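You operate a simulated robot arm through the tools that you are given. There is no shell and no other tool. Be economical: measure what you need, move in short steps, check, and stop when the job is done.

You are at the controls of a simulated two-armed robot. One attempt, no reset.

TASK
Move the cream module from the bag into the yellow clip box and shut both.
Fine: hold the bag stand while its clip slides and the module comes out; hold the box while its lid clips on.

The check looks at the end state, three seconds after you hand in, the way a careful person would. Anything else that was tipped, shoved, dropped, spilled or broken makes it a failure. A push-on lid holds only when it is set on centred and level and pressed home; a screw cap is set on level and turned clockwise until tight.

THE ROBOT
Two 7-joint arms with two-finger parallel grippers on one trunk, on a base that drives. Base frame: it is fixed to the floor where the robot stands at the start and does not move with it; the origin is under the middle of the robot, x ahead of it, y to its left, z up. Lengths are in cm, angles in degrees, forces in N, time in s.
The left shoulder is at the start at [5, 15.8, 118.3], the right one opposite. With the tool pointing down near the work surface each hand reaches from about 22 to 66 cm from the robot's upright axis, wherever it stands, measured 20 degrees to its own side. Places, roughly: bag clip [50, 0, 100]; bag stand (33x8x9 cm) [50, 0, 90]; inside of the yellow clip box [50, -40, 90]. Payload 3.91 kg a hand.
The TCP of each hand is the grasp point between the finger pads, 3 cm short of the fingertips. In the tool frame z runs along the fingers and y along their closing line. The gripper opens to 11 cm. The fingers are 2 cm wide and 1 cm thick; the gripper's body (4.8 by 11.2 cm) begins 5.5 cm behind the TCP.
Orientation is that of the tool frame in the base frame, as a unit quaternion [w, x, y, z]. With the fingers straight down and closing along the base's y, the tool's x points along the base's -x, its y along +y and its z along -z.

THE INTERFACE
- The arms move only by the tool apply_moves. It takes "left_moves", "right_moves" or both (then of equal length, played together; a hand with none holds still); each is a list that holds one entry, the list of rows, each a list of 6 numbers: the shift along the base's x, y, z in units of 50 mm (1.0 is 50 mm), then the turn, a rotation vector about the base's x, y, z in units of 5 degrees (1.0 is 5 degrees). In form: [[[dx, dy, dz, rx, ry, rz], ...]]. A call has 1 to 10 rows; each row shifts and turns the commanded pose from where the row before left it. "left_gripper" and "right_gripper" are, for a hand that has rows, the closure, from 0 (fully open) to 1 (shut), set as the call begins (left out, the last holds). A call with a number of a shift or a turn outside -1 to 1 is refused whole. A row lasts 0.2 s, in which the tool goes at most 5 cm and 8.6 degrees; a call with a longer step from one row to the next is refused whole, and so is a gripper value outside its range. Where a pose cannot be reached the arm comes as near as it can. A force on the tool above 40 N (or 10 N above the force at the start of the call, whichever is more), or a blocked arm, ends the call early, and 0.2 s more pass. Each finger travels about 15.3 cm/s and halts on what it meets, pressing with about 33 N; the grip force reading is that of the motor and also rises with nothing between the fingers. The clock runs only during rows and for 0.2 s after the last one: add rows that do not move to give the fingers time. It gives the time, the measured TCP pose, the force on the tool (base axes), the opening and the grip force at its end, in the units of the frame above (readings bear some noise), with the torque about the TCP (base axes, N m) and any sound that the robot's microphone picked up, and new pictures: "show" is both (left out), scene, wrist or none (wrist: the cameras of the hands that moved).
- Cameras (640 x 400 px; columns grow to the right, rows downward): "scene" is now at [12.52, -3.19, 133.13]; the picture's right is [-0.34, -0.94, 0.00], its down [-0.46, 0.17, -0.87] and it looks along [0.82, -0.30, -0.49] (base axes); focal length 256 px, centre (320, 200). "left" rides on the left gripper at [7.2, -1.7, -10.3] in its tool frame; the picture's right is [0.23, 0.97, 0.00], its down [-0.76, 0.18, -0.62] and it looks along [-0.61, 0.14, 0.78] (tool axes); focal length 222 px, centre (320, 200). "right" rides on the right gripper at [7.2, 1.7, -10.3] in its tool frame; the picture's right is [-0.23, 0.97, 0.00], its down [-0.76, -0.18, -0.62] and it looks along [-0.61, -0.14, 0.78] (tool axes); focal length 222 px, centre (320, 200). There is no depth. A picture from a camera that has moved, and an enlarged one, comes with that camera's place and axes in the base frame and with its lens.
- raise_lower(by): slides the trunk up (or, below 0, down) by that many cm; the arms and the scene camera ride with it, the base frame stays. It gives what a move gives, with no picture.
- steer(legs): drives the robot by 1 to 6 legs, each [ahead, turn to the left] in cm and degrees, along the robot's own axes; the way and the turn of a leg run together, so that a leg with both is an arc; at most 150 cm and 180 degrees a leg. The arms and the cameras ride along, it lands a little off, and it stops where it bumps. It gives what a move gives, and a new picture of the scene camera.
- turn_head(pan, tilt): turns the head with the scene camera to pan (to the left, within 80 degrees either way) and tilt (down, from -29 to 69), counted from straight ahead of the robot. It gives what a move gives, and a new picture of the scene camera.
- zoom(camera, box): a new picture of the part [left, top, right, bottom] of that camera's present view, enlarged. The clock stands still meanwhile.
- hand_in(): hands the job in; it is judged then, once.

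Work in short steps. Places have to be worked out from the pictures, the camera data and where the tool is seen: move nearer, look again, correct. Check each grasp and each placing, and mend what went wrong. You have 120 turns and 260 pictures in all, those below and enlarged ones among them. Open the grippers and draw the arms clear of the work before you hand the job in, unless the task says otherwise; then end with one line.

The tools are called after ">>>" by a JSON object that holds its "api" and its "payload". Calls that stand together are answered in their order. apply_moves: Moves the arms, as the interface text tells. Its arguments: {"type":"object","properties":{"left_moves":{"type":"array"},"left_gripper":{"type":"number"},"right_moves":{"type":"array"},"right_gripper":{"type":"number"},"show":{"type":"string","enum":["both","scene","wrist","none"]}},"required":[]} The other tools are called the same way: raise_lower (by) slides the trunk up or down; steer (legs) drives the base; turn_head (pan, tilt) turns the head that bears the scene camera; zoom (camera, box) takes an enlarged picture of a part of a camera's view; hand_in () hands the job in.

At the start:

```text
time_s: 0.0
left_tool_pos: [40.22, -3.01, 116.43]
left_tool_rot: [-0.001, -0.001, 1.0, 0.0]
left_ft_force: [0.5, -0.2, -0.1]
left_wrist_torque: [0.0, 0.0, 0.0]
left_width: 10.98
left_grasp_force: 0.0
right_tool_pos: [28.87, -28.19, 115.96]
right_tool_rot: [0.0, 0.0, 1.0, 0.0]
right_ft_force: [-0.4, -0.2, -0.1]
right_wrist_torque: [0.02, -0.01, 0.04]
right_width: 11.0
right_grasp_force: 0.2
trunk travel left (down, up): [-42.5, 5.7]
robot x, y, heading: [0.15, -0.44, 0.1]
head pan, tilt: [-20.1, 29.3]
```

scene: 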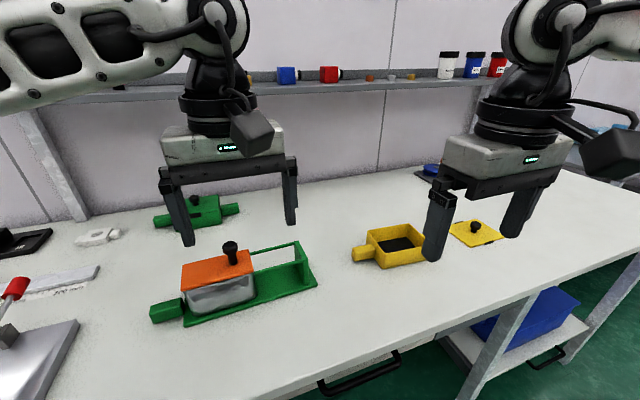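
right: 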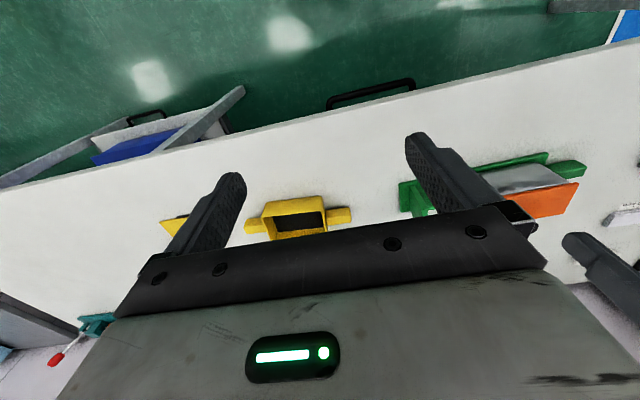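
left: 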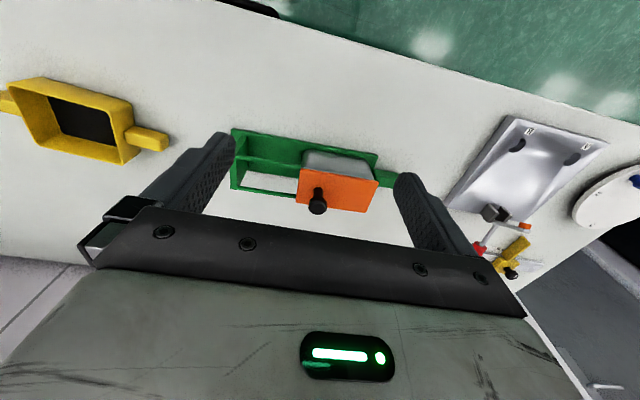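

The green stand holds a grey bag topped with an orange slide with a black knob; the yellow box and its lid lie to the right. I zoom in to measure.

>>> {"api": "zoom", "payload": {"camera": "scene", "box": [140, 180, 340, 340]}}

>>> {"api": "zoom", "payload": {"camera": "scene", "box": [340, 180, 540, 300]}}

>>> {"api": "zoom", "payload": {"camera": "left", "box": [200, 100, 440, 240]}}

```text
2.50 times, centred on (240, 260) of scene
camera zoom: at [12.52, -3.19, 133.13], right [-0.34, -0.94, 0.0], down [-0.46, 0.17, -0.87], along [0.82, -0.3, -0.49], focal length 640 px, centre (520, 50)
```

zoom: 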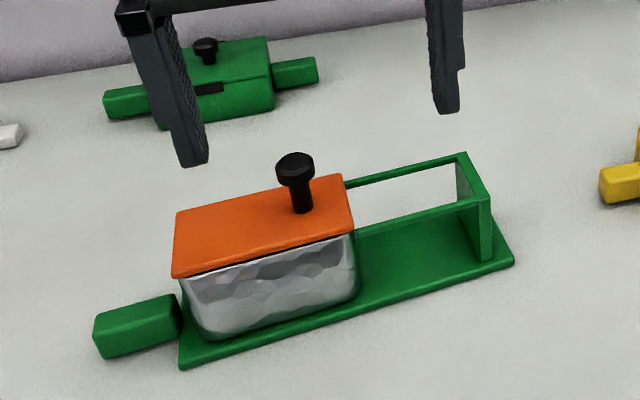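

```text
3.20 times, centred on (440, 240) of scene
camera zoom: at [12.52, -3.19, 133.13], right [-0.34, -0.94, 0.0], down [-0.46, 0.17, -0.87], along [0.82, -0.3, -0.49], focal length 819 px, centre (-64, 72)
```

zoom: 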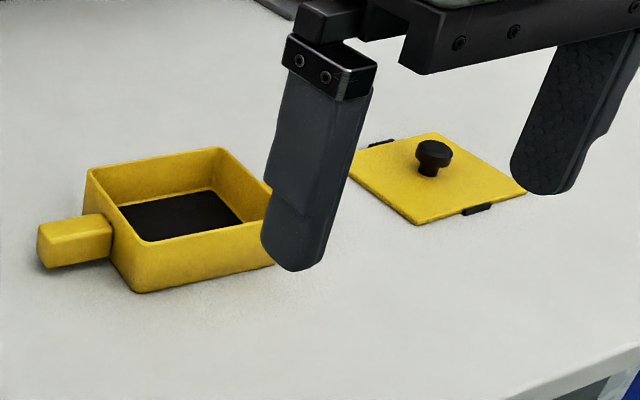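

```text
2.67 times, centred on (320, 170) of left
camera zoom: at [32.99, -4.7, 126.95], right [-0.23, 0.97, 0.0], down [0.76, 0.18, 0.62], along [0.61, 0.14, -0.78], focal length 592 px, centre (320, 280)
```

zoom: 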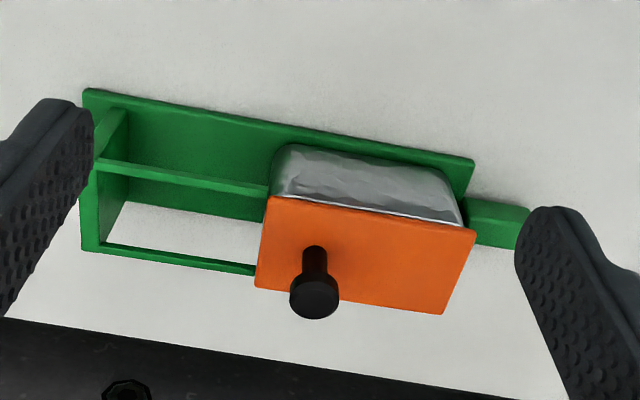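

Triangulated: the orange clip is about x 51.5–59, y −3.6..9.6, top at z 95.8. Its knob is near (55,0,101), and the stand handle is near (52.8,12.5,~91). I bring the left hand above the handle, turned so it closes along x.

>>> {"api": "apply_moves", "payload": {"left_moves": [[[0.25, 0.31, -0.14, 0, 0, -1], [0.25, 0.31, -0.14, 0, 0, -1], [0.25, 0.31, -0.14, 0, 0, -1], [0.25, 0.31, -0.14, 0, 0, -1], [0.25, 0.31, -0.14, 0, 0, -1], [0.25, 0.31, -0.14, 0, 0, -1], [0.25, 0.31, -0.14, 0, 0, -1], [0.25, 0.31, -0.14, 0, 0, -1], [0.25, 0.31, -0.14, 0, 0, -1], [0.25, 0.31, -0.14, 0, 0, -1]]], "left_gripper": 0.2, "show": "none"}}

>>> {"api": "apply_moves", "payload": {"left_moves": [[[0, 0, 0, 0, 0, -1], [0, 0, 0, 0, 0, -1], [0, 0, 0, 0, 0, -1], [0, 0, 0, 0, 0, -1], [0, 0, 0, 0, 0, -1], [0, 0, 0, 0, 0, -1], [0, 0, 0, 0, 0, -1], [0, 0, 0, 0, 0, -0.5]]]}}

```text
time_s: 2.2
left_tool_pos: [51.57, 10.97, 110.25]
left_tool_rot: [-0.001, 0.381, 0.925, 0.0]
left_ft_force: [0.0, 0.4, -0.7]
left_wrist_torque: [0.07, -0.01, 0.0]
left_width: 8.81
left_grasp_force: 0.0
left hand out of reach, approached as far as the arm can: row 10
right_tool_pos: [28.87, -28.23, 115.94]
right_tool_rot: [-0.001, 0.0, 1.0, 0.0]
right_ft_force: [0.5, -1.2, -0.2]
right_wrist_torque: [0.0, -0.03, 0.03]
right_width: 10.98
right_grasp_force: 0.1
trunk travel left (down, up): [-42.5, 5.7]
robot x, y, heading: [-0.04, -0.11, -0.3]
head pan, tilt: [-20.1, 29.3]
```

```text
time_s: 4.0
left_tool_pos: [51.6, 10.95, 110.12]
left_tool_rot: [0.0, 0.382, 0.924, 0.0]
left_ft_force: [-0.4, -0.4, 0.1]
left_wrist_torque: [0.01, -0.03, 0.0]
left_width: 8.8
left_grasp_force: 0.1
left hand out of reach, approached as far as the arm can: row 1, 2, 3, 4, 5, 6, 7
right_tool_pos: [28.81, -28.21, 115.89]
right_tool_rot: [-0.001, 0.0, 1.0, 0.0]
right_ft_force: [0.1, 0.7, 1.1]
right_wrist_torque: [0.01, 0.0, -0.02]
right_width: 11.02
right_grasp_force: 0.0
trunk travel left (down, up): [-42.5, 5.7]
robot x, y, heading: [-0.0, 0.3, -0.1]
head pan, tilt: [-20.1, 29.3]
camera scene: at [12.52, -3.19, 133.13], right [-0.34, -0.94, 0.0], down [-0.46, 0.17, -0.87], along [0.82, -0.3, -0.49], focal length 256 px, centre (320, 200)
camera left: at [45.27, 14.85, 120.67], right [0.53, 0.85, 0.0], down [0.67, -0.41, 0.62], along [0.53, -0.33, -0.78], focal length 222 px, centre (320, 200)
```

scene: 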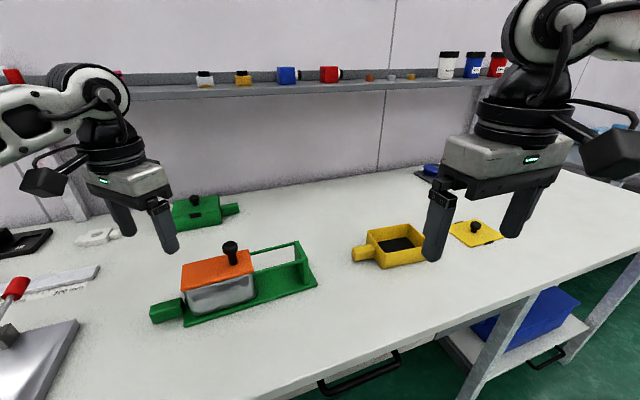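
left: 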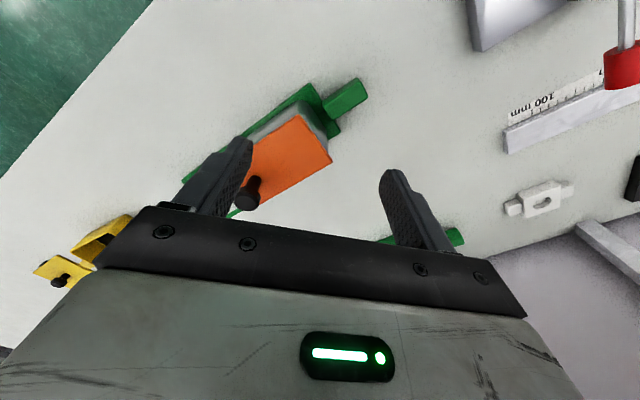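

The wrist jams at about −45°, so I try the other sense (towards +87°).

>>> {"api": "apply_moves", "payload": {"left_moves": [[[0, 0, 0, 0, 0, 1], [0, 0, 0, 0, 0, 1], [0, 0, 0, 0, 0, 1], [0, 0, 0, 0, 0, 1], [0, 0, 0, 0, 0, 1], [0, 0, 0, 0, 0, 1], [0, 0, 0, 0, 0, 1], [0, 0, 0, 0, 0, 1], [0, 0, 0, 0, 0, 1], [0, 0, 0, 0, 0, 1]]], "show": "none"}}

>>> {"api": "apply_moves", "payload": {"left_moves": [[[0, 0, 0, 0, 0, 1], [0, 0, 0, 0, 0, 1], [0, 0, 0, 0, 0, 1], [0, 0, 0, 0, 0, 1], [0, 0, 0, 0, 0, 1], [0, 0, 0, 0, 0, 1], [0, 0, 0, 0, 0, 1], [0, 0, 0, 0, 0, 1], [0, 0, 0, 0, 0, 1], [0, 0, 0, 0, 0, 1]]], "show": "none"}}

```text
time_s: 6.2
left_tool_pos: [51.55, 10.85, 110.4]
left_tool_rot: [0.0, -0.024, 1.0, 0.001]
left_ft_force: [-0.6, -0.3, 0.1]
left_wrist_torque: [0.04, 0.01, -0.02]
left_width: 8.8
left_grasp_force: 0.1
right_tool_pos: [28.72, -28.1, 116.0]
right_tool_rot: [0.0, 0.0, 1.0, 0.0]
right_ft_force: [-0.5, -0.2, 0.0]
right_wrist_torque: [-0.02, -0.01, 0.03]
right_width: 10.99
right_grasp_force: 0.0
trunk travel left (down, up): [-42.5, 5.7]
robot x, y, heading: [0.19, 0.2, 0.0]
head pan, tilt: [-20.1, 29.3]
```

```text
time_s: 8.4
left_tool_pos: [51.47, 10.89, 110.24]
left_tool_rot: [0.001, -0.444, 0.896, 0.0]
left_ft_force: [-0.1, 0.6, -0.3]
left_wrist_torque: [0.0, -0.01, -0.01]
left_width: 8.81
left_grasp_force: 0.0
right_tool_pos: [28.89, -28.32, 116.12]
right_tool_rot: [0.001, 0.0, 1.0, 0.0]
right_ft_force: [-0.7, 1.0, -0.1]
right_wrist_torque: [0.01, 0.02, -0.02]
right_width: 10.99
right_grasp_force: 0.2
trunk travel left (down, up): [-42.5, 5.7]
robot x, y, heading: [-0.16, 0.1, 0.1]
head pan, tilt: [-20.1, 29.3]
```

The positive turn works; I continue to about +93° and shift above the handle.

>>> {"api": "apply_moves", "payload": {"left_moves": [[[0.03, 0.06, 0, 0, 0, 1], [0.03, 0.06, 0, 0, 0, 1], [0.03, 0.06, 0, 0, 0, 1], [0.03, 0.06, 0, 0, 0, 1], [0.03, 0.06, 0, 0, 0, 1], [0.03, 0.06, 0, 0, 0, 1], [0.03, 0.06, 0, 0, 0, 1], [0.03, 0.06, 0, 0, 0, 1]]], "show": "none"}}

>>> {"api": "apply_moves", "payload": {"left_moves": [[[0, 0, 0, -1, 0, 0], [0, 0, 0, -1, 0, 0], [0, 0, 0, -1, 0, 0], [0, 0, 0, -1, 0, 0], [0, 0, 0, -1, 0, 0], [0, 0, 0, -1, 0, 0], [0, 0, 0, -1, 0, 0]]]}}

```text
time_s: 10.2
left_tool_pos: [52.83, 13.33, 110.27]
left_tool_rot: [-0.001, 0.723, -0.69, 0.0]
left_ft_force: [0.1, 1.1, -0.7]
left_wrist_torque: [-0.03, 0.0, 0.0]
left_width: 8.78
left_grasp_force: 0.0
right_tool_pos: [28.81, -28.26, 116.09]
right_tool_rot: [0.0, -0.001, 1.0, 0.0]
right_ft_force: [-0.5, -0.4, 0.5]
right_wrist_torque: [0.02, -0.02, -0.02]
right_width: 11.01
right_grasp_force: 0.0
trunk travel left (down, up): [-42.5, 5.7]
robot x, y, heading: [0.03, -0.09, -0.1]
head pan, tilt: [-20.1, 29.3]
```

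```text
time_s: 11.8
left_tool_pos: [52.57, 13.45, 110.2]
left_tool_rot: [0.218, 0.69, -0.658, 0.209]
left_ft_force: [0.0, -1.3, -0.7]
left_wrist_torque: [0.01, 0.01, 0.07]
left_width: 8.81
left_grasp_force: 0.0
right_tool_pos: [28.87, -28.23, 115.99]
right_tool_rot: [0.001, 0.0, 1.0, 0.0]
right_ft_force: [-0.3, 0.8, -0.5]
right_wrist_torque: [-0.02, 0.01, -0.03]
right_width: 11.02
right_grasp_force: 0.0
trunk travel left (down, up): [-42.5, 5.7]
robot x, y, heading: [0.15, 0.09, 0.0]
head pan, tilt: [-20.1, 29.3]
camera scene: at [12.52, -3.16, 133.13], right [-0.34, -0.94, 0.0], down [-0.46, 0.17, -0.87], along [0.82, -0.3, -0.49], focal length 256 px, centre (320, 200)
camera left: at [54.7, 13.5, 122.98], right [-0.96, -0.22, 0.16], down [-0.21, 0.97, 0.08], along [-0.17, 0.04, -0.98], focal length 222 px, centre (320, 200)
```

scene: 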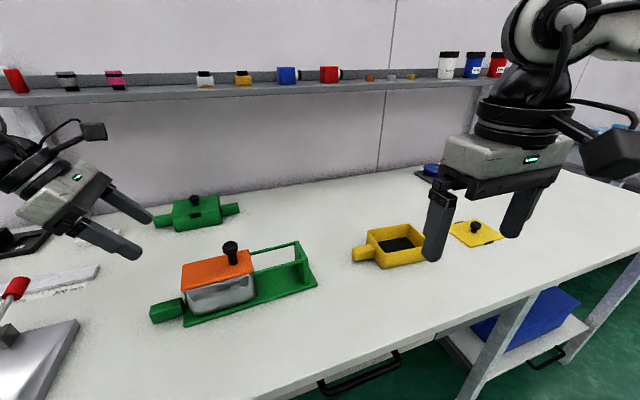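
left: 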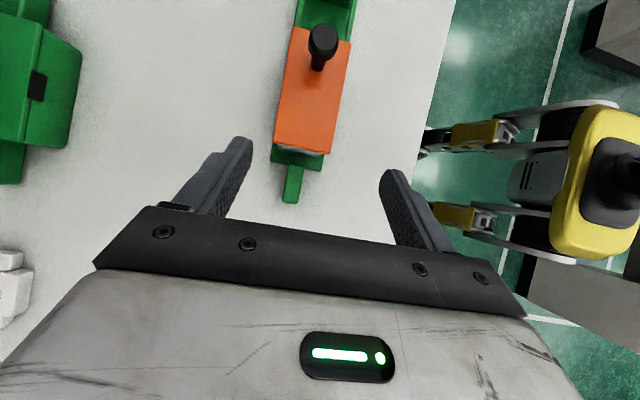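

The left camera now looks straight down; the handle centre is about (53.4, 13.3). I descend most of the way and check.

>>> {"api": "apply_moves", "payload": {"left_moves": [[[0.04, 0.03, -0.6, 0, 0, 0], [0.04, 0.03, -0.6, 0, 0, 0], [0.04, 0.03, -0.6, 0, 0, 0], [0.04, 0.03, -0.6, 0, 0, 0], [0, 0, -0.3, 0, 0, 0], [0, 0, 0, 0, 0, 0]]]}}

>>> {"api": "zoom", "payload": {"camera": "scene", "box": [80, 200, 280, 340]}}

```text
time_s: 13.2
left_tool_pos: [53.66, 14.03, 96.77]
left_tool_rot: [0.217, 0.69, -0.659, 0.208]
left_ft_force: [-0.1, -0.3, 0.7]
left_wrist_torque: [0.02, 0.03, 0.01]
left_width: 8.79
left_grasp_force: 0.0
right_tool_pos: [28.82, -28.16, 116.07]
right_tool_rot: [0.001, 0.0, 1.0, 0.0]
right_ft_force: [-0.4, -0.3, -0.5]
right_wrist_torque: [0.0, 0.0, 0.0]
right_width: 11.0
right_grasp_force: 0.1
trunk travel left (down, up): [-42.5, 5.7]
robot x, y, heading: [-0.18, 0.19, 0.1]
head pan, tilt: [-20.1, 29.3]
camera scene: at [12.52, -3.19, 133.13], right [-0.34, -0.94, 0.0], down [-0.46, 0.17, -0.87], along [0.82, -0.3, -0.49], focal length 256 px, centre (320, 200)
camera left: at [55.64, 14.05, 109.4], right [-0.96, -0.22, 0.15], down [-0.21, 0.97, 0.08], along [-0.17, 0.04, -0.98], focal length 222 px, centre (320, 200)
```

scene: 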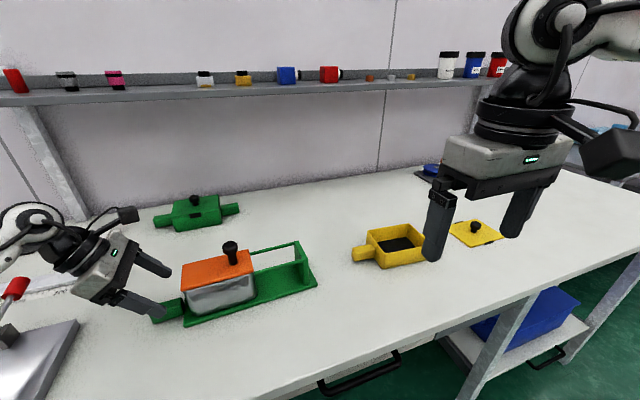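
left: 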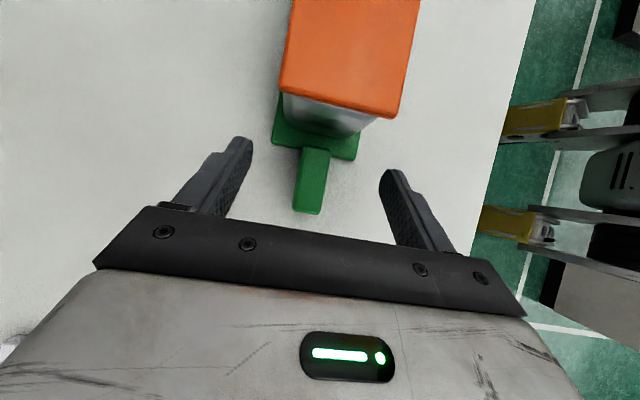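

```text
2.86 times, centred on (180, 270) of scene
camera zoom: at [12.52, -3.19, 133.13], right [-0.34, -0.94, 0.0], down [-0.46, 0.17, -0.87], along [0.82, -0.3, -0.49], focal length 731 px, centre (720, 0)
```

zoom: 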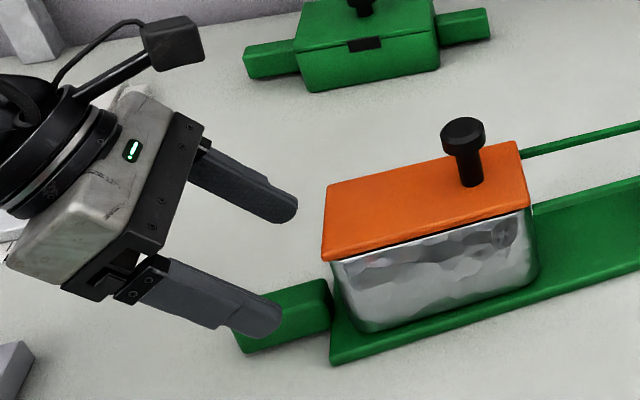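

Fingers straddle the handle. I lower to z≈92.2 and close.

>>> {"api": "apply_moves", "payload": {"left_moves": [[[-0.04, 0, -0.46, 0, 0, 0], [0, 0, -0.46, 0, 0, 0], [0, 0, 0, 0, 0, 0]]], "show": "wrist"}}

```text
time_s: 14.0
left_tool_pos: [53.47, 14.07, 92.05]
left_tool_rot: [0.216, 0.69, -0.659, 0.208]
left_ft_force: [0.1, -0.9, -0.2]
left_wrist_torque: [-0.02, 0.01, -0.02]
left_width: 8.78
left_grasp_force: 0.0
right_tool_pos: [28.83, -28.27, 116.04]
right_tool_rot: [0.0, 0.001, 1.0, 0.0]
right_ft_force: [-0.2, -0.4, 0.6]
right_wrist_torque: [-0.01, -0.01, -0.02]
right_width: 11.0
right_grasp_force: 0.2
trunk travel left (down, up): [-42.5, 5.7]
robot x, y, heading: [-0.34, 0.3, 0.2]
head pan, tilt: [-20.1, 29.3]
camera left: at [55.41, 14.09, 104.85], right [-0.96, -0.22, 0.15], down [-0.21, 0.97, 0.08], along [-0.17, 0.04, -0.98], focal length 222 px, centre (320, 200)
```

left: 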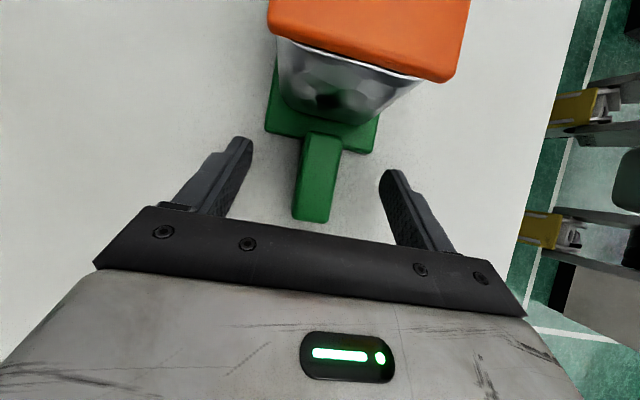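

Centred; closing the left gripper on the handle.

>>> {"api": "apply_moves", "payload": {"left_moves": [[[0, 0, 0, 0, 0, 0], [0, 0, 0, 0, 0, 0], [0, 0, 0, 0, 0, 0], [0, 0, 0, 0, 0, 0]]], "left_gripper": 1, "show": "both"}}

```text
time_s: 15.0
left_tool_pos: [53.4, 14.07, 92.26]
left_tool_rot: [0.216, 0.69, -0.659, 0.209]
left_ft_force: [0.5, 0.3, 1.2]
left_wrist_torque: [-0.03, -0.25, 0.17]
left_width: 2.35
left_grasp_force: 32.9
right_tool_pos: [28.83, -28.27, 116.03]
right_tool_rot: [0.0, 0.0, 1.0, 0.0]
right_ft_force: [0.7, 0.1, -0.1]
right_wrist_torque: [0.0, 0.01, -0.01]
right_width: 11.03
right_grasp_force: 0.2
trunk travel left (down, up): [-42.5, 5.7]
robot x, y, heading: [-0.12, 0.07, 0.1]
head pan, tilt: [-20.1, 29.3]
camera scene: at [12.51, -3.19, 133.14], right [-0.34, -0.94, 0.0], down [-0.46, 0.17, -0.87], along [0.82, -0.3, -0.49], focal length 256 px, centre (320, 200)
camera left: at [55.42, 14.11, 104.9], right [-0.96, -0.22, 0.15], down [-0.21, 0.97, 0.08], along [-0.17, 0.04, -0.98], focal length 222 px, centre (320, 200)
```

scene: 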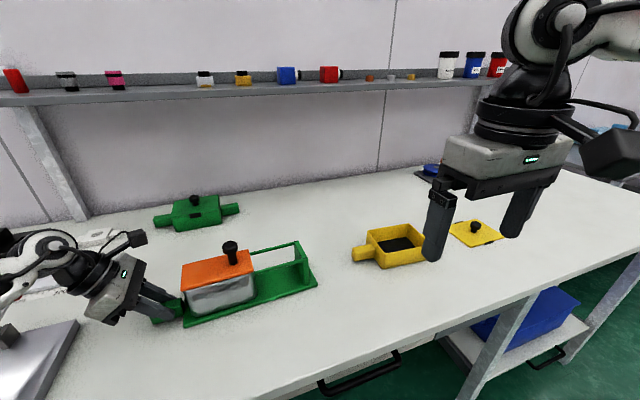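
left: 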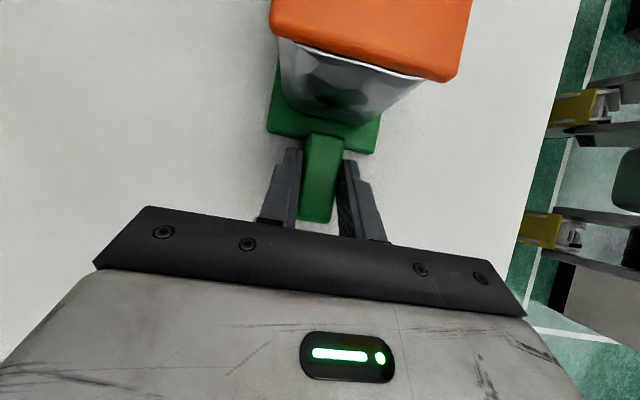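

Stand held. Now the right hand goes above the knob, half open.

>>> {"api": "apply_moves", "payload": {"right_moves": [[[0.5, 0.55, -0.1, 0, 0, 0], [0.5, 0.55, -0.1, 0, 0, 0], [0.5, 0.55, -0.1, 0, 0, 0], [0.5, 0.55, -0.1, 0, 0, 0], [0.5, 0.55, -0.1, 0, 0, 0], [0.5, 0.55, -0.1, 0, 0, 0], [0.5, 0.55, -0.1, 0, 0, 0], [0.5, 0.55, -0.1, 0, 0, 0], [0.5, 0.55, -0.1, 0, 0, 0], [0.5, 0.55, -0.1, 0, 0, 0]]], "right_gripper": 0.5}}

```text
time_s: 17.2
left_tool_pos: [53.41, 14.06, 92.26]
left_tool_rot: [0.216, 0.69, -0.659, 0.209]
left_ft_force: [0.3, 0.3, 2.8]
left_wrist_torque: [-0.08, -0.33, 0.11]
left_width: 2.38
left_grasp_force: 33.2
right_tool_pos: [45.47, -13.17, 110.16]
right_tool_rot: [0.0, 0.0, 1.0, 0.001]
right_ft_force: [-0.6, 0.3, 1.0]
right_wrist_torque: [-0.01, -0.04, 0.04]
right_width: 5.51
right_grasp_force: 0.0
right hand out of reach, approached as far as the arm can: row 6, 7, 8, 9, 10
trunk travel left (down, up): [-42.5, 5.7]
robot x, y, heading: [0.5, 0.25, -0.1]
head pan, tilt: [-20.1, 29.3]
camera scene: at [12.49, -3.19, 133.14], right [-0.34, -0.94, 0.0], down [-0.46, 0.17, -0.87], along [0.82, -0.3, -0.49], focal length 256 px, centre (320, 200)
camera right: at [38.18, -11.54, 120.46], right [0.23, 0.97, 0.0], down [0.76, -0.18, 0.62], along [0.61, -0.14, -0.78], focal length 222 px, centre (320, 200)
```

scene: 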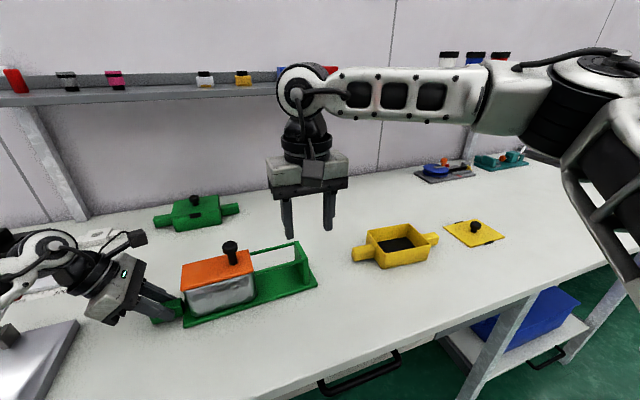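
right: 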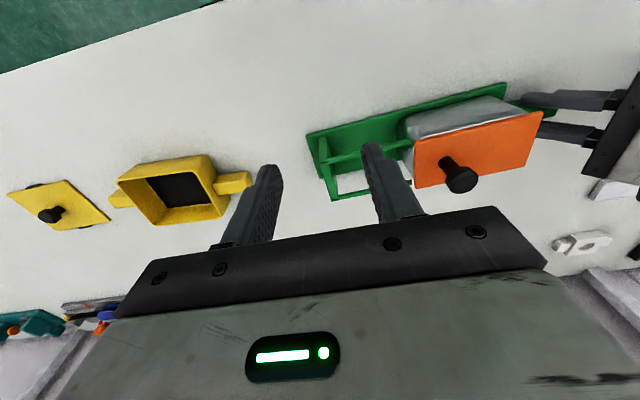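

The right arm falls short at this height. I lower a little and try again towards the knob in small steps.

>>> {"api": "apply_moves", "payload": {"right_moves": [[[0, 0, -0.7, 0, 0, 0], [0.3, 0.4, 0, 0, 0, 0], [0.3, 0.4, 0, 0, 0, 0], [0.3, 0.4, 0, 0, 0, 0], [0.3, 0.4, 0, 0, 0, 0], [0.3, 0.4, 0, 0, 0, 0]]], "show": "none"}}

```text
time_s: 18.6
left_tool_pos: [53.43, 13.98, 92.26]
left_tool_rot: [0.217, 0.69, -0.659, 0.208]
left_ft_force: [2.1, 0.4, 4.7]
left_wrist_torque: [0.03, -0.4, 0.13]
left_width: 2.37
left_grasp_force: 33.2
right_tool_pos: [45.46, -13.32, 106.97]
right_tool_rot: [0.001, -0.001, 1.0, 0.001]
right_ft_force: [-0.2, 0.3, 0.6]
right_wrist_torque: [0.0, -0.02, -0.02]
right_width: 5.5
right_grasp_force: 0.0
right hand out of reach, approached as far as the arm can: row 2, 3, 4, 5, 6
trunk travel left (down, up): [-42.5, 5.7]
robot x, y, heading: [0.03, -0.33, 0.2]
head pan, tilt: [-20.1, 29.3]
```

I probe which axis limits: x alone, then y alone.

>>> {"api": "apply_moves", "payload": {"right_moves": [[[0.4, 0, 0, 0, 0, 0], [0.4, 0, 0, 0, 0, 0], [0.4, 0, 0, 0, 0, 0], [0.4, 0, 0, 0, 0, 0]]], "show": "none"}}

>>> {"api": "apply_moves", "payload": {"right_moves": [[[0, 0.4, 0, 0, 0, 0], [0, 0.4, 0, 0, 0, 0], [0, 0.4, 0, 0, 0, 0]]], "show": "none"}}

>>> {"api": "apply_moves", "payload": {"right_moves": [[[0, 0, 0, 0, 0, -1], [0, 0, 0, 0, 0, -1], [0, 0, 0, 0, 0, -1], [0, 0, 0, 0, 0, -1]]], "show": "none"}}

```text
time_s: 19.6
left_tool_pos: [53.29, 14.12, 92.2]
left_tool_rot: [0.217, 0.69, -0.659, 0.208]
left_ft_force: [1.4, 0.8, 5.2]
left_wrist_torque: [0.07, -0.37, 0.09]
left_width: 2.38
left_grasp_force: 33.3
right_tool_pos: [49.99, -17.12, 107.29]
right_tool_rot: [0.0, 0.0, 1.0, 0.0]
right_ft_force: [0.1, 0.7, 0.5]
right_wrist_torque: [0.0, 0.01, -0.01]
right_width: 5.53
right_grasp_force: 0.0
right hand out of reach, approached as far as the arm can: row 1, 2, 3, 4
trunk travel left (down, up): [-42.5, 5.7]
robot x, y, heading: [-0.41, 0.28, 0.1]
head pan, tilt: [-20.1, 29.3]
```

```text
time_s: 20.4
left_tool_pos: [53.28, 14.12, 92.23]
left_tool_rot: [0.217, 0.69, -0.658, 0.209]
left_ft_force: [1.1, 0.7, 5.2]
left_wrist_torque: [0.0, -0.38, 0.12]
left_width: 2.37
left_grasp_force: 32.9
right_tool_pos: [47.16, -14.52, 107.73]
right_tool_rot: [0.001, 0.0, 1.0, 0.001]
right_ft_force: [-0.2, -0.2, 0.1]
right_wrist_torque: [0.0, 0.01, 0.01]
right_width: 5.5
right_grasp_force: 0.0
right hand out of reach, approached as far as the arm can: row 1, 2, 3
trunk travel left (down, up): [-42.5, 5.7]
robot x, y, heading: [-0.05, -0.06, 0.0]
head pan, tilt: [-20.1, 29.3]
```

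```text
time_s: 21.4
left_tool_pos: [53.41, 14.08, 92.15]
left_tool_rot: [0.216, 0.69, -0.658, 0.209]
left_ft_force: [0.7, 0.2, 4.6]
left_wrist_torque: [0.02, -0.34, 0.14]
left_width: 2.38
left_grasp_force: 32.9
right_tool_pos: [47.04, -14.57, 107.62]
right_tool_rot: [0.001, 0.175, 0.985, 0.001]
right_ft_force: [-0.4, 0.1, -0.5]
right_wrist_torque: [-0.03, 0.01, -0.07]
right_width: 5.5
right_grasp_force: 0.0
trunk travel left (down, up): [-42.5, 5.7]
robot x, y, heading: [-0.28, 0.12, 0.1]
head pan, tilt: [-20.1, 29.3]
```

Turning −20° was free. I test whether the boundary moves with yaw.

>>> {"api": "apply_moves", "payload": {"right_moves": [[[0.3, 0.3, 0, 0, 0, -1], [0.3, 0.3, 0, 0, 0, -1], [0.3, 0.3, 0, 0, 0, -1], [0.3, 0.3, 0, 0, 0, -1], [0, 0.3, 0, 0, 0, -1], [0, 0.3, 0, 0, 0, -1]]], "show": "none"}}

```text
time_s: 22.8
left_tool_pos: [53.42, 13.98, 92.2]
left_tool_rot: [0.217, 0.69, -0.658, 0.209]
left_ft_force: [-0.2, -0.5, 4.9]
left_wrist_torque: [-0.02, -0.28, 0.05]
left_width: 2.39
left_grasp_force: 33.4
right_tool_pos: [46.17, -13.79, 108.12]
right_tool_rot: [0.001, 0.424, 0.906, 0.0]
right_ft_force: [0.0, -0.1, 0.6]
right_wrist_torque: [0.03, 0.02, 0.0]
right_width: 5.51
right_grasp_force: 0.0
right hand out of reach, approached as far as the arm can: row 1, 2, 3, 4, 5, 6
trunk travel left (down, up): [-42.5, 5.7]
robot x, y, heading: [-0.29, 0.25, 0.0]
head pan, tilt: [-20.1, 29.3]
```

Maybe it's an elbow-configuration trap: I retreat towards the robot, go across in y first, then out in x.

>>> {"api": "apply_moves", "payload": {"right_moves": [[[-0.6, 0, 0.3, 0, 0, 1], [-0.6, 0.2, 0.3, 0, 0, 1], [-0.6, 0.2, 0.3, 0, 0, 1], [0, 0.6, 0, 0, 0, 1], [0, 0.6, 0, 0, 0, 1], [0, 0.6, 0, 0, 0, 1], [0, 0.6, 0, 0, 0, 1], [0, 0.4, 0, 0, 0, 1], [0, 0.4, 0, 0, 0, 1], [0, 0, 0, 0, 0, 1]]], "show": "none"}}

```text
time_s: 25.0
left_tool_pos: [53.33, 14.02, 92.27]
left_tool_rot: [0.217, 0.69, -0.658, 0.209]
left_ft_force: [-0.1, 0.3, 4.3]
left_wrist_torque: [0.06, -0.34, 0.02]
left_width: 2.4
left_grasp_force: 33.1
right_tool_pos: [37.29, -9.44, 112.41]
right_tool_rot: [0.0, 0.217, 0.976, 0.001]
right_ft_force: [0.6, 0.2, 0.0]
right_wrist_torque: [0.0, 0.03, 0.0]
right_width: 5.5
right_grasp_force: 0.2
right hand out of reach, approached as far as the arm can: row 4, 5, 6, 7, 8, 9
trunk travel left (down, up): [-42.5, 5.7]
robot x, y, heading: [0.02, 0.12, -0.2]
head pan, tilt: [-20.1, 29.3]
```

I look at the arm configuration to understand the limit.

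>>> {"api": "turn_head", "payload": {"pan": -10, "tilt": 35}}

```text
time_s: 25.7
left_tool_pos: [53.32, 13.97, 92.19]
left_tool_rot: [0.217, 0.69, -0.659, 0.208]
left_ft_force: [0.1, 0.1, 4.5]
left_wrist_torque: [-0.01, -0.32, 0.02]
left_width: 2.39
left_grasp_force: 33.0
right_tool_pos: [37.39, -9.55, 112.43]
right_tool_rot: [0.0, 0.216, 0.976, 0.0]
right_ft_force: [0.6, 1.4, 1.1]
right_wrist_torque: [0.02, -0.01, -0.02]
right_width: 5.52
right_grasp_force: 0.0
trunk travel left (down, up): [-42.5, 5.7]
robot x, y, heading: [-0.15, -0.23, 0.1]
head pan, tilt: [-10.0, 35.0]
camera scene: at [12.64, -1.62, 132.25], right [-0.17, -0.98, 0.0], down [-0.56, 0.1, -0.82], along [0.81, -0.14, -0.57], focal length 256 px, centre (320, 200)
```

scene: 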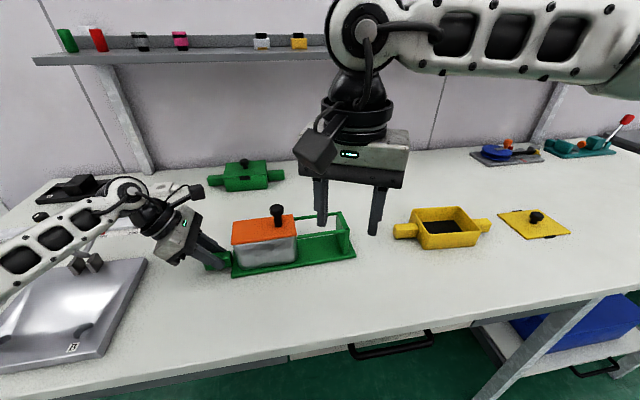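

I test right-hand reach with the tool tilted 30° (leaning right, tips towards +y).

>>> {"api": "apply_moves", "payload": {"right_moves": [[[0, 0, 0, 0.75, 0, 0.6], [0, 0, 0, 0.75, 0, 0.6], [0, 0, 0, 0.75, 0, 0.6], [0, 0, 0, 0.75, 0, 0.6], [0, 0, 0, 0.75, 0, 0.6], [0, 0, 0, 0.75, 0, 0.6], [0, 0, 0, 0.75, 0, 0.6], [0, 0, 0, 0.75, 0, 0.6]]], "show": "none"}}

>>> {"api": "apply_moves", "payload": {"right_moves": [[[0.4, 0.25, 0, 0, 0, 0], [0.4, 0.25, 0, 0, 0, 0], [0.4, 0.25, 0, 0, 0, 0], [0.4, 0.25, 0, 0, 0, 0], [0.4, 0.25, 0, 0, 0, 0], [0.4, 0.25, 0, 0, 0, 0], [0.4, 0.25, 0, 0, 0, 0], [0.4, 0.2, 0, 0, 0, 0]]], "show": "scene"}}

```text
time_s: 27.5
left_tool_pos: [53.35, 14.01, 92.15]
left_tool_rot: [0.216, 0.69, -0.659, 0.208]
left_ft_force: [0.8, 0.1, 3.5]
left_wrist_torque: [0.02, -0.32, 0.05]
left_width: 2.36
left_grasp_force: 32.6
right_tool_pos: [37.52, -9.53, 112.44]
right_tool_rot: [-0.054, 0.002, 0.966, 0.251]
right_ft_force: [0.4, -0.4, -0.8]
right_wrist_torque: [0.03, -0.01, 0.01]
right_width: 5.5
right_grasp_force: 0.0
trunk travel left (down, up): [-42.5, 5.7]
robot x, y, heading: [-0.39, -0.05, 0.2]
head pan, tilt: [-10.0, 35.0]
```

```text
time_s: 29.3
left_tool_pos: [53.3, 14.11, 92.19]
left_tool_rot: [0.217, 0.69, -0.658, 0.209]
left_ft_force: [-0.7, 0.1, 4.1]
left_wrist_torque: [0.01, -0.25, -0.01]
left_width: 2.39
left_grasp_force: 32.7
right_tool_pos: [46.15, -6.17, 112.28]
right_tool_rot: [-0.055, 0.003, 0.966, 0.252]
right_ft_force: [0.7, -0.4, -0.5]
right_wrist_torque: [0.0, -0.04, 0.03]
right_width: 5.48
right_grasp_force: 0.1
right hand out of reach, approached as far as the arm can: row 4, 5, 6, 7, 8
trunk travel left (down, up): [-42.5, 5.7]
robot x, y, heading: [-0.03, 0.02, -0.1]
head pan, tilt: [-10.0, 35.0]
camera scene: at [12.62, -1.61, 132.25], right [-0.17, -0.98, 0.0], down [-0.56, 0.1, -0.82], along [0.81, -0.14, -0.57], focal length 256 px, centre (320, 200)
```

scene: 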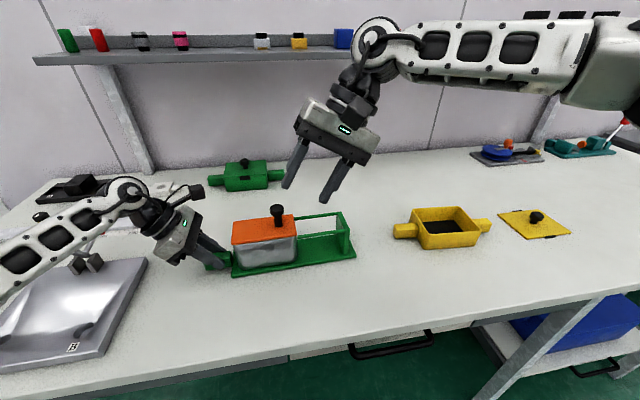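

Tilting gives about 8 cm, not enough. I return the right hand to its side, release the left, lift it, and test how far inward the left reaches, to choose a better base position.

>>> {"api": "apply_moves", "payload": {"right_moves": [[[-0.2, -0.5, 0, -0.75, 0, 0], [-0.2, -0.5, 0, -0.75, 0, 0], [-0.2, -0.5, 0, -0.75, 0, 0], [-0.2, -0.5, 0, -0.75, 0, 0], [-0.2, -0.5, 0, -0.75, 0, 0], [-0.2, -0.5, 0, -0.75, 0, 0], [-0.2, -0.5, 0, -0.75, 0, 0], [-0.2, -0.5, 0, -0.75, 0, 0]]], "left_moves": [[[0, 0, 0, 0, 0, 0], [0, 0, 0, 0, 0, 0], [0, 0, 0, 0, 0, 0], [0, 0, 0.5, 0, 0, 0], [0, 0, 0.7, 0, 0, 0], [0, 0, 0.7, 0, 0, 0], [0, 0, 0.7, 0, 0, 0], [0, 0, 0.7, 0, 0, 0]]], "left_gripper": 0.3, "show": "none"}}

>>> {"api": "apply_moves", "payload": {"left_moves": [[[0, -0.4, 0, 0, 0, 0], [0, -0.4, 0, 0, 0, 0], [0, -0.4, 0, 0, 0, 0], [0, -0.4, 0, 0, 0, 0], [0, -0.4, 0, 0, 0, 0], [0, -0.4, 0, 0, 0, 0], [0, -0.4, 0, 0, 0, 0], [0, -0.4, 0, 0, 0, 0], [0, -0.4, 0, 0, 0, 0], [0, -0.4, 0, 0, 0, 0]]], "show": "scene"}}

```text
time_s: 31.1
left_tool_pos: [53.33, 13.86, 108.89]
left_tool_rot: [0.217, 0.69, -0.659, 0.207]
left_ft_force: [-0.5, 0.2, 0.3]
left_wrist_torque: [-0.02, -0.02, 0.01]
left_width: 7.7
left_grasp_force: 0.0
right_tool_pos: [38.01, -26.25, 112.07]
right_tool_rot: [-0.053, 0.019, 0.998, -0.008]
right_ft_force: [-0.4, -0.3, 0.4]
right_wrist_torque: [-0.03, 0.01, -0.03]
right_width: 5.48
right_grasp_force: 0.0
trunk travel left (down, up): [-42.5, 5.7]
robot x, y, heading: [-0.01, 0.11, 0.1]
head pan, tilt: [-10.0, 35.0]
```

```text
time_s: 33.3
left_tool_pos: [53.25, -5.99, 108.56]
left_tool_rot: [0.217, 0.69, -0.658, 0.208]
left_ft_force: [0.1, 0.2, 0.1]
left_wrist_torque: [-0.01, 0.04, 0.01]
left_width: 7.7
left_grasp_force: 0.0
right_tool_pos: [38.17, -26.21, 112.21]
right_tool_rot: [-0.053, 0.018, 0.998, -0.006]
right_ft_force: [0.1, 0.4, -0.8]
right_wrist_torque: [-0.01, 0.02, 0.02]
right_width: 5.52
right_grasp_force: 0.0
trunk travel left (down, up): [-42.5, 5.7]
robot x, y, heading: [0.03, 0.25, 0.0]
head pan, tilt: [-10.0, 35.0]
camera scene: at [12.67, -1.64, 132.24], right [-0.17, -0.98, 0.0], down [-0.56, 0.1, -0.82], along [0.81, -0.14, -0.57], focal length 256 px, centre (320, 200)
```

scene: 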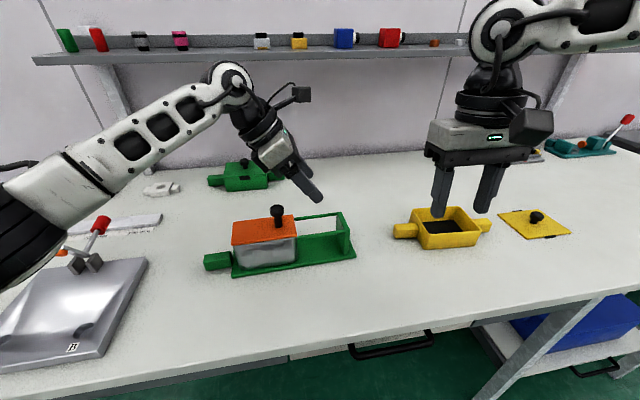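

The left reaches inward easily. Turning the robot about 25° left puts the stand in both arms' range; I verify the left at y≈−10 first.

>>> {"api": "apply_moves", "payload": {"left_moves": [[[0, -0.5, 0, 0, 0, 0], [0.1, -0.5, 0, 0, 0, 0], [0.1, -0.2, 0, 0, 0, 0]]], "show": "none"}}

```text
time_s: 34.1
left_tool_pos: [54.34, -12.18, 108.69]
left_tool_rot: [0.218, 0.689, -0.659, 0.208]
left_ft_force: [-0.2, -0.2, -0.3]
left_wrist_torque: [0.0, 0.01, 0.02]
left_width: 7.69
left_grasp_force: 0.0
right_tool_pos: [38.19, -26.05, 112.06]
right_tool_rot: [-0.053, 0.018, 0.998, -0.007]
right_ft_force: [0.3, -0.7, 0.3]
right_wrist_torque: [0.02, 0.01, 0.0]
right_width: 5.49
right_grasp_force: 0.1
trunk travel left (down, up): [-42.5, 5.7]
robot x, y, heading: [0.1, -0.1, -0.0]
head pan, tilt: [-10.0, 35.0]
```

Reachable. Turning the base 25° left.

>>> {"api": "steer", "payload": {"legs": [[0, 25]]}}

```text
time_s: 35.8
left_tool_pos: [54.28, 11.9, 108.67]
left_tool_rot: [0.168, 0.815, -0.496, 0.25]
left_ft_force: [0.1, -1.4, 0.0]
left_wrist_torque: [0.03, 0.0, 0.0]
left_width: 7.7
left_grasp_force: 0.0
right_tool_pos: [45.45, -7.62, 112.16]
right_tool_rot: [-0.05, -0.197, 0.979, -0.018]
right_ft_force: [-0.5, -0.1, 0.0]
right_wrist_torque: [-0.02, 0.01, 0.02]
right_width: 5.48
right_grasp_force: 0.1
trunk travel left (down, up): [-42.5, 5.7]
robot x, y, heading: [0.24, 0.12, 24.7]
head pan, tilt: [-10.0, 35.0]
camera scene: at [12.14, 3.92, 132.24], right [0.26, -0.97, 0.0], down [-0.55, -0.15, -0.82], along [0.79, 0.21, -0.57], focal length 256 px, centre (320, 200)
```

scene: 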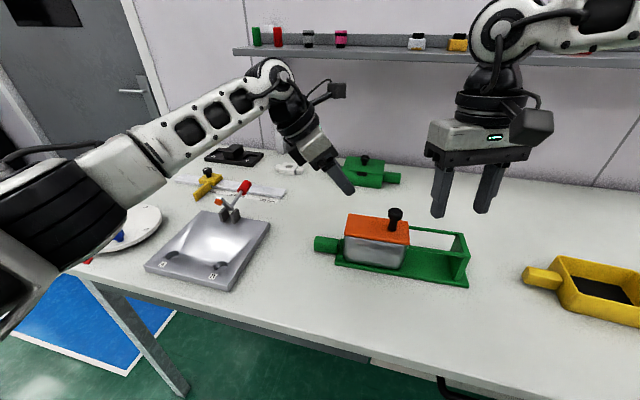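

Now I rotate the left back to grip orientation over the handle, and level the right.

>>> {"api": "apply_moves", "payload": {"left_moves": [[[-0.03, 0.07, 0, 0, 0, -0.98], [-0.03, 0.07, 0, 0, 0, -0.98], [-0.03, 0.07, 0, 0, 0, -0.98], [-0.03, 0.07, 0, 0, 0, -0.98], [-0.03, 0.07, 0, 0, 0, -0.98], [-0.03, 0.07, 0, 0, 0, 0]]], "right_moves": [[[0, 0, 0, 0, 0, -0.95], [0, 0, 0, 0, 0, -0.95], [0, 0, 0, 0, 0, -0.95], [0, 0, 0, 0, 0, -0.85], [0, 0, 0, 0, -0.6, 0], [0, 0, 0, 0, -0.6, 0]]]}}

```text
time_s: 37.2
left_tool_pos: [53.32, 14.19, 108.7]
left_tool_rot: [0.216, 0.692, -0.657, 0.209]
left_ft_force: [-0.4, 0.1, 0.0]
left_wrist_torque: [-0.01, 0.0, -0.01]
left_width: 7.69
left_grasp_force: 0.0
right_tool_pos: [45.41, -7.64, 112.15]
right_tool_rot: [0.0, -0.036, 0.999, -0.012]
right_ft_force: [0.4, -0.1, 0.0]
right_wrist_torque: [0.0, 0.01, 0.02]
right_width: 5.54
right_grasp_force: 0.0
trunk travel left (down, up): [-42.5, 5.7]
robot x, y, heading: [-0.15, 0.08, 24.7]
head pan, tilt: [-10.0, 35.0]
camera scene: at [12.13, 3.93, 132.24], right [0.26, -0.97, 0.0], down [-0.55, -0.15, -0.82], along [0.79, 0.21, -0.57], focal length 256 px, centre (320, 200)
camera right: at [38.08, -6.2, 122.37], right [0.16, 0.99, -0.02], down [0.77, -0.11, 0.63], along [0.62, -0.12, -0.78], focal length 222 px, centre (320, 200)
camera left: at [55.4, 14.18, 121.44], right [-0.96, -0.23, 0.15], down [-0.22, 0.97, 0.08], along [-0.17, 0.04, -0.98], focal length 222 px, centre (320, 200)
```

scene: 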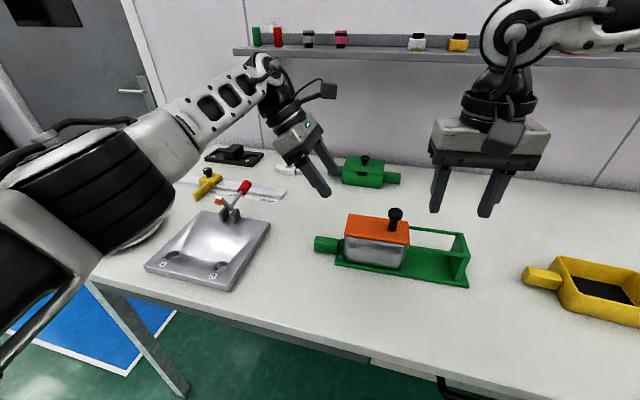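
right: 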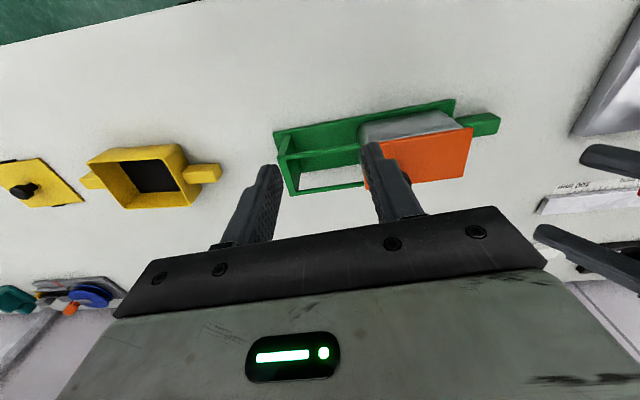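
left: 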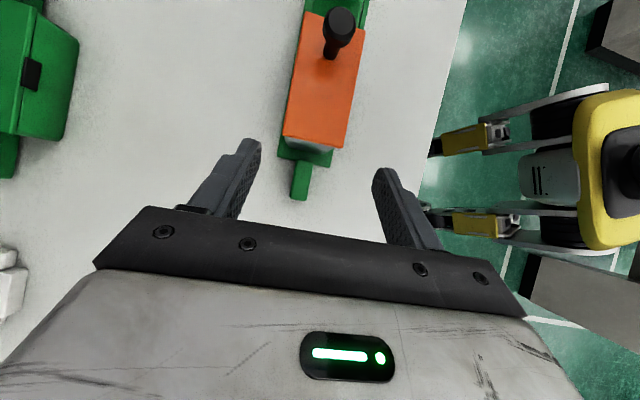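

Left descends onto the handle and right goes above the knob.

>>> {"api": "apply_moves", "payload": {"left_moves": [[[0, -0.01, -0.6, 0, 0, 0], [0, -0.01, -0.6, 0, 0, 0], [0.01, -0.01, -0.6, 0, 0, 0], [0, 0, -0.6, 0, 0, 0], [0, 0, -0.6, 0, 0, 0], [0, 0, -0.32, 0, 0, 0], [0, 0, 0, 0, 0, 0]]], "right_moves": [[[0.29, 0.24, -0.07, 0, 0, 0], [0.29, 0.24, -0.07, 0, 0, 0], [0.29, 0.24, -0.07, 0, 0, 0], [0.29, 0.24, -0.07, 0, 0, 0], [0.29, 0.24, -0.07, 0, 0, 0], [0.29, 0.24, -0.07, 0, 0, 0], [0, 0, 0, 0, 0, 0]]], "show": "wrist"}}

```text
time_s: 38.8
left_tool_pos: [52.81, 13.75, 91.97]
left_tool_rot: [0.216, 0.691, -0.657, 0.209]
left_ft_force: [-0.6, 0.2, -0.4]
left_wrist_torque: [0.01, 0.02, -0.02]
left_width: 7.72
left_grasp_force: 0.0
left hand out of reach, approached as far as the arm can: row 5
right_tool_pos: [54.31, -0.43, 110.22]
right_tool_rot: [-0.001, -0.036, 0.999, -0.012]
right_ft_force: [-1.0, 0.2, -0.2]
right_wrist_torque: [-0.02, -0.01, 0.0]
right_width: 5.52
right_grasp_force: 0.1
trunk travel left (down, up): [-42.5, 5.7]
robot x, y, heading: [-0.05, 0.17, 24.7]
head pan, tilt: [-10.0, 35.0]
camera right: at [46.94, 0.95, 120.32], right [0.16, 0.99, -0.02], down [0.77, -0.11, 0.63], along [0.62, -0.12, -0.78], focal length 222 px, centre (320, 200)
camera left: at [54.88, 13.94, 104.67], right [-0.96, -0.23, 0.15], down [-0.22, 0.97, 0.08], along [-0.17, 0.04, -0.98], focal length 222 px, centre (320, 200)
```

right: 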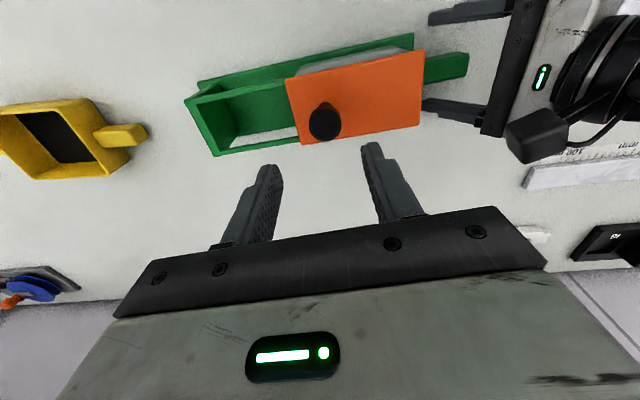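
left: 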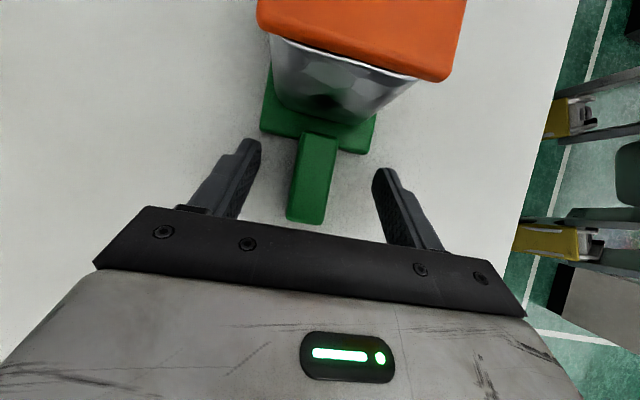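

Left is slightly short in x; nudge it +0.6 cm.

>>> {"api": "apply_moves", "payload": {"left_moves": [[[0.08, 0.03, 0.03, 0, 0, 0], [0.05, 0.02, 0, 0, 0, 0]]], "show": "wrist"}}

```text
time_s: 39.4
left_tool_pos: [52.87, 13.93, 92.02]
left_tool_rot: [0.216, 0.692, -0.656, 0.209]
left_ft_force: [0.1, -0.1, -0.5]
left_wrist_torque: [-0.01, -0.02, 0.0]
left_width: 7.71
left_grasp_force: 0.1
left hand out of reach, approached as far as the arm can: row 1
right_tool_pos: [54.25, -0.43, 110.22]
right_tool_rot: [0.001, -0.037, 0.999, -0.013]
right_ft_force: [0.2, -0.1, -0.3]
right_wrist_torque: [0.03, -0.01, -0.02]
right_width: 5.5
right_grasp_force: 0.0
trunk travel left (down, up): [-42.5, 5.7]
robot x, y, heading: [0.29, 0.09, 24.8]
head pan, tilt: [-10.0, 35.0]
camera left: at [54.93, 14.0, 104.7], right [-0.96, -0.23, 0.16], down [-0.22, 0.97, 0.08], along [-0.17, 0.04, -0.98], focal length 222 px, centre (320, 200)
```

left: 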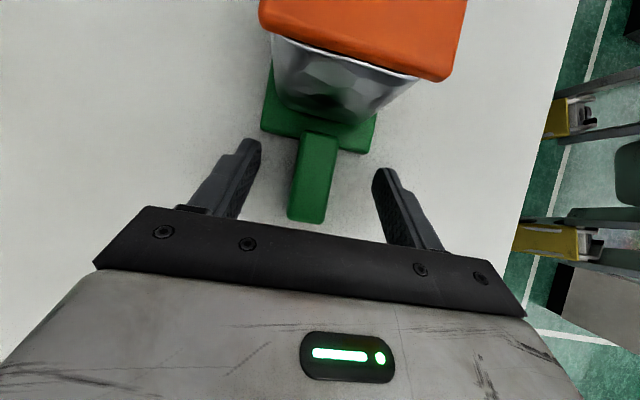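

I drive 2 cm forward for reach margin (fingers have ±2.6 cm clearance around the handle).

>>> {"api": "steer", "payload": {"legs": [[1.8, 0]]}}

```text
time_s: 40.2
left_tool_pos: [54.57, 14.63, 91.97]
left_tool_rot: [0.216, 0.692, -0.656, 0.209]
left_ft_force: [-0.4, 0.0, 0.2]
left_wrist_torque: [-0.03, 0.0, 0.0]
left_width: 7.7
left_grasp_force: 0.0
right_tool_pos: [56.0, 0.2, 110.06]
right_tool_rot: [0.0, -0.037, 0.999, -0.012]
right_ft_force: [-0.3, -0.6, 0.8]
right_wrist_torque: [-0.02, 0.04, 0.01]
right_width: 5.51
right_grasp_force: 0.1
trunk travel left (down, up): [-42.5, 5.7]
robot x, y, heading: [1.69, 1.1, 24.8]
head pan, tilt: [-10.0, 35.0]
camera scene: at [13.84, 4.65, 132.23], right [0.26, -0.97, 0.0], down [-0.56, -0.15, -0.82], along [0.79, 0.21, -0.57], focal length 256 px, centre (320, 200)
```

scene: 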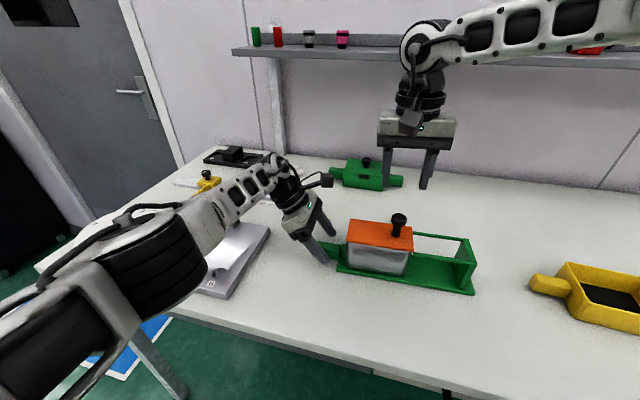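

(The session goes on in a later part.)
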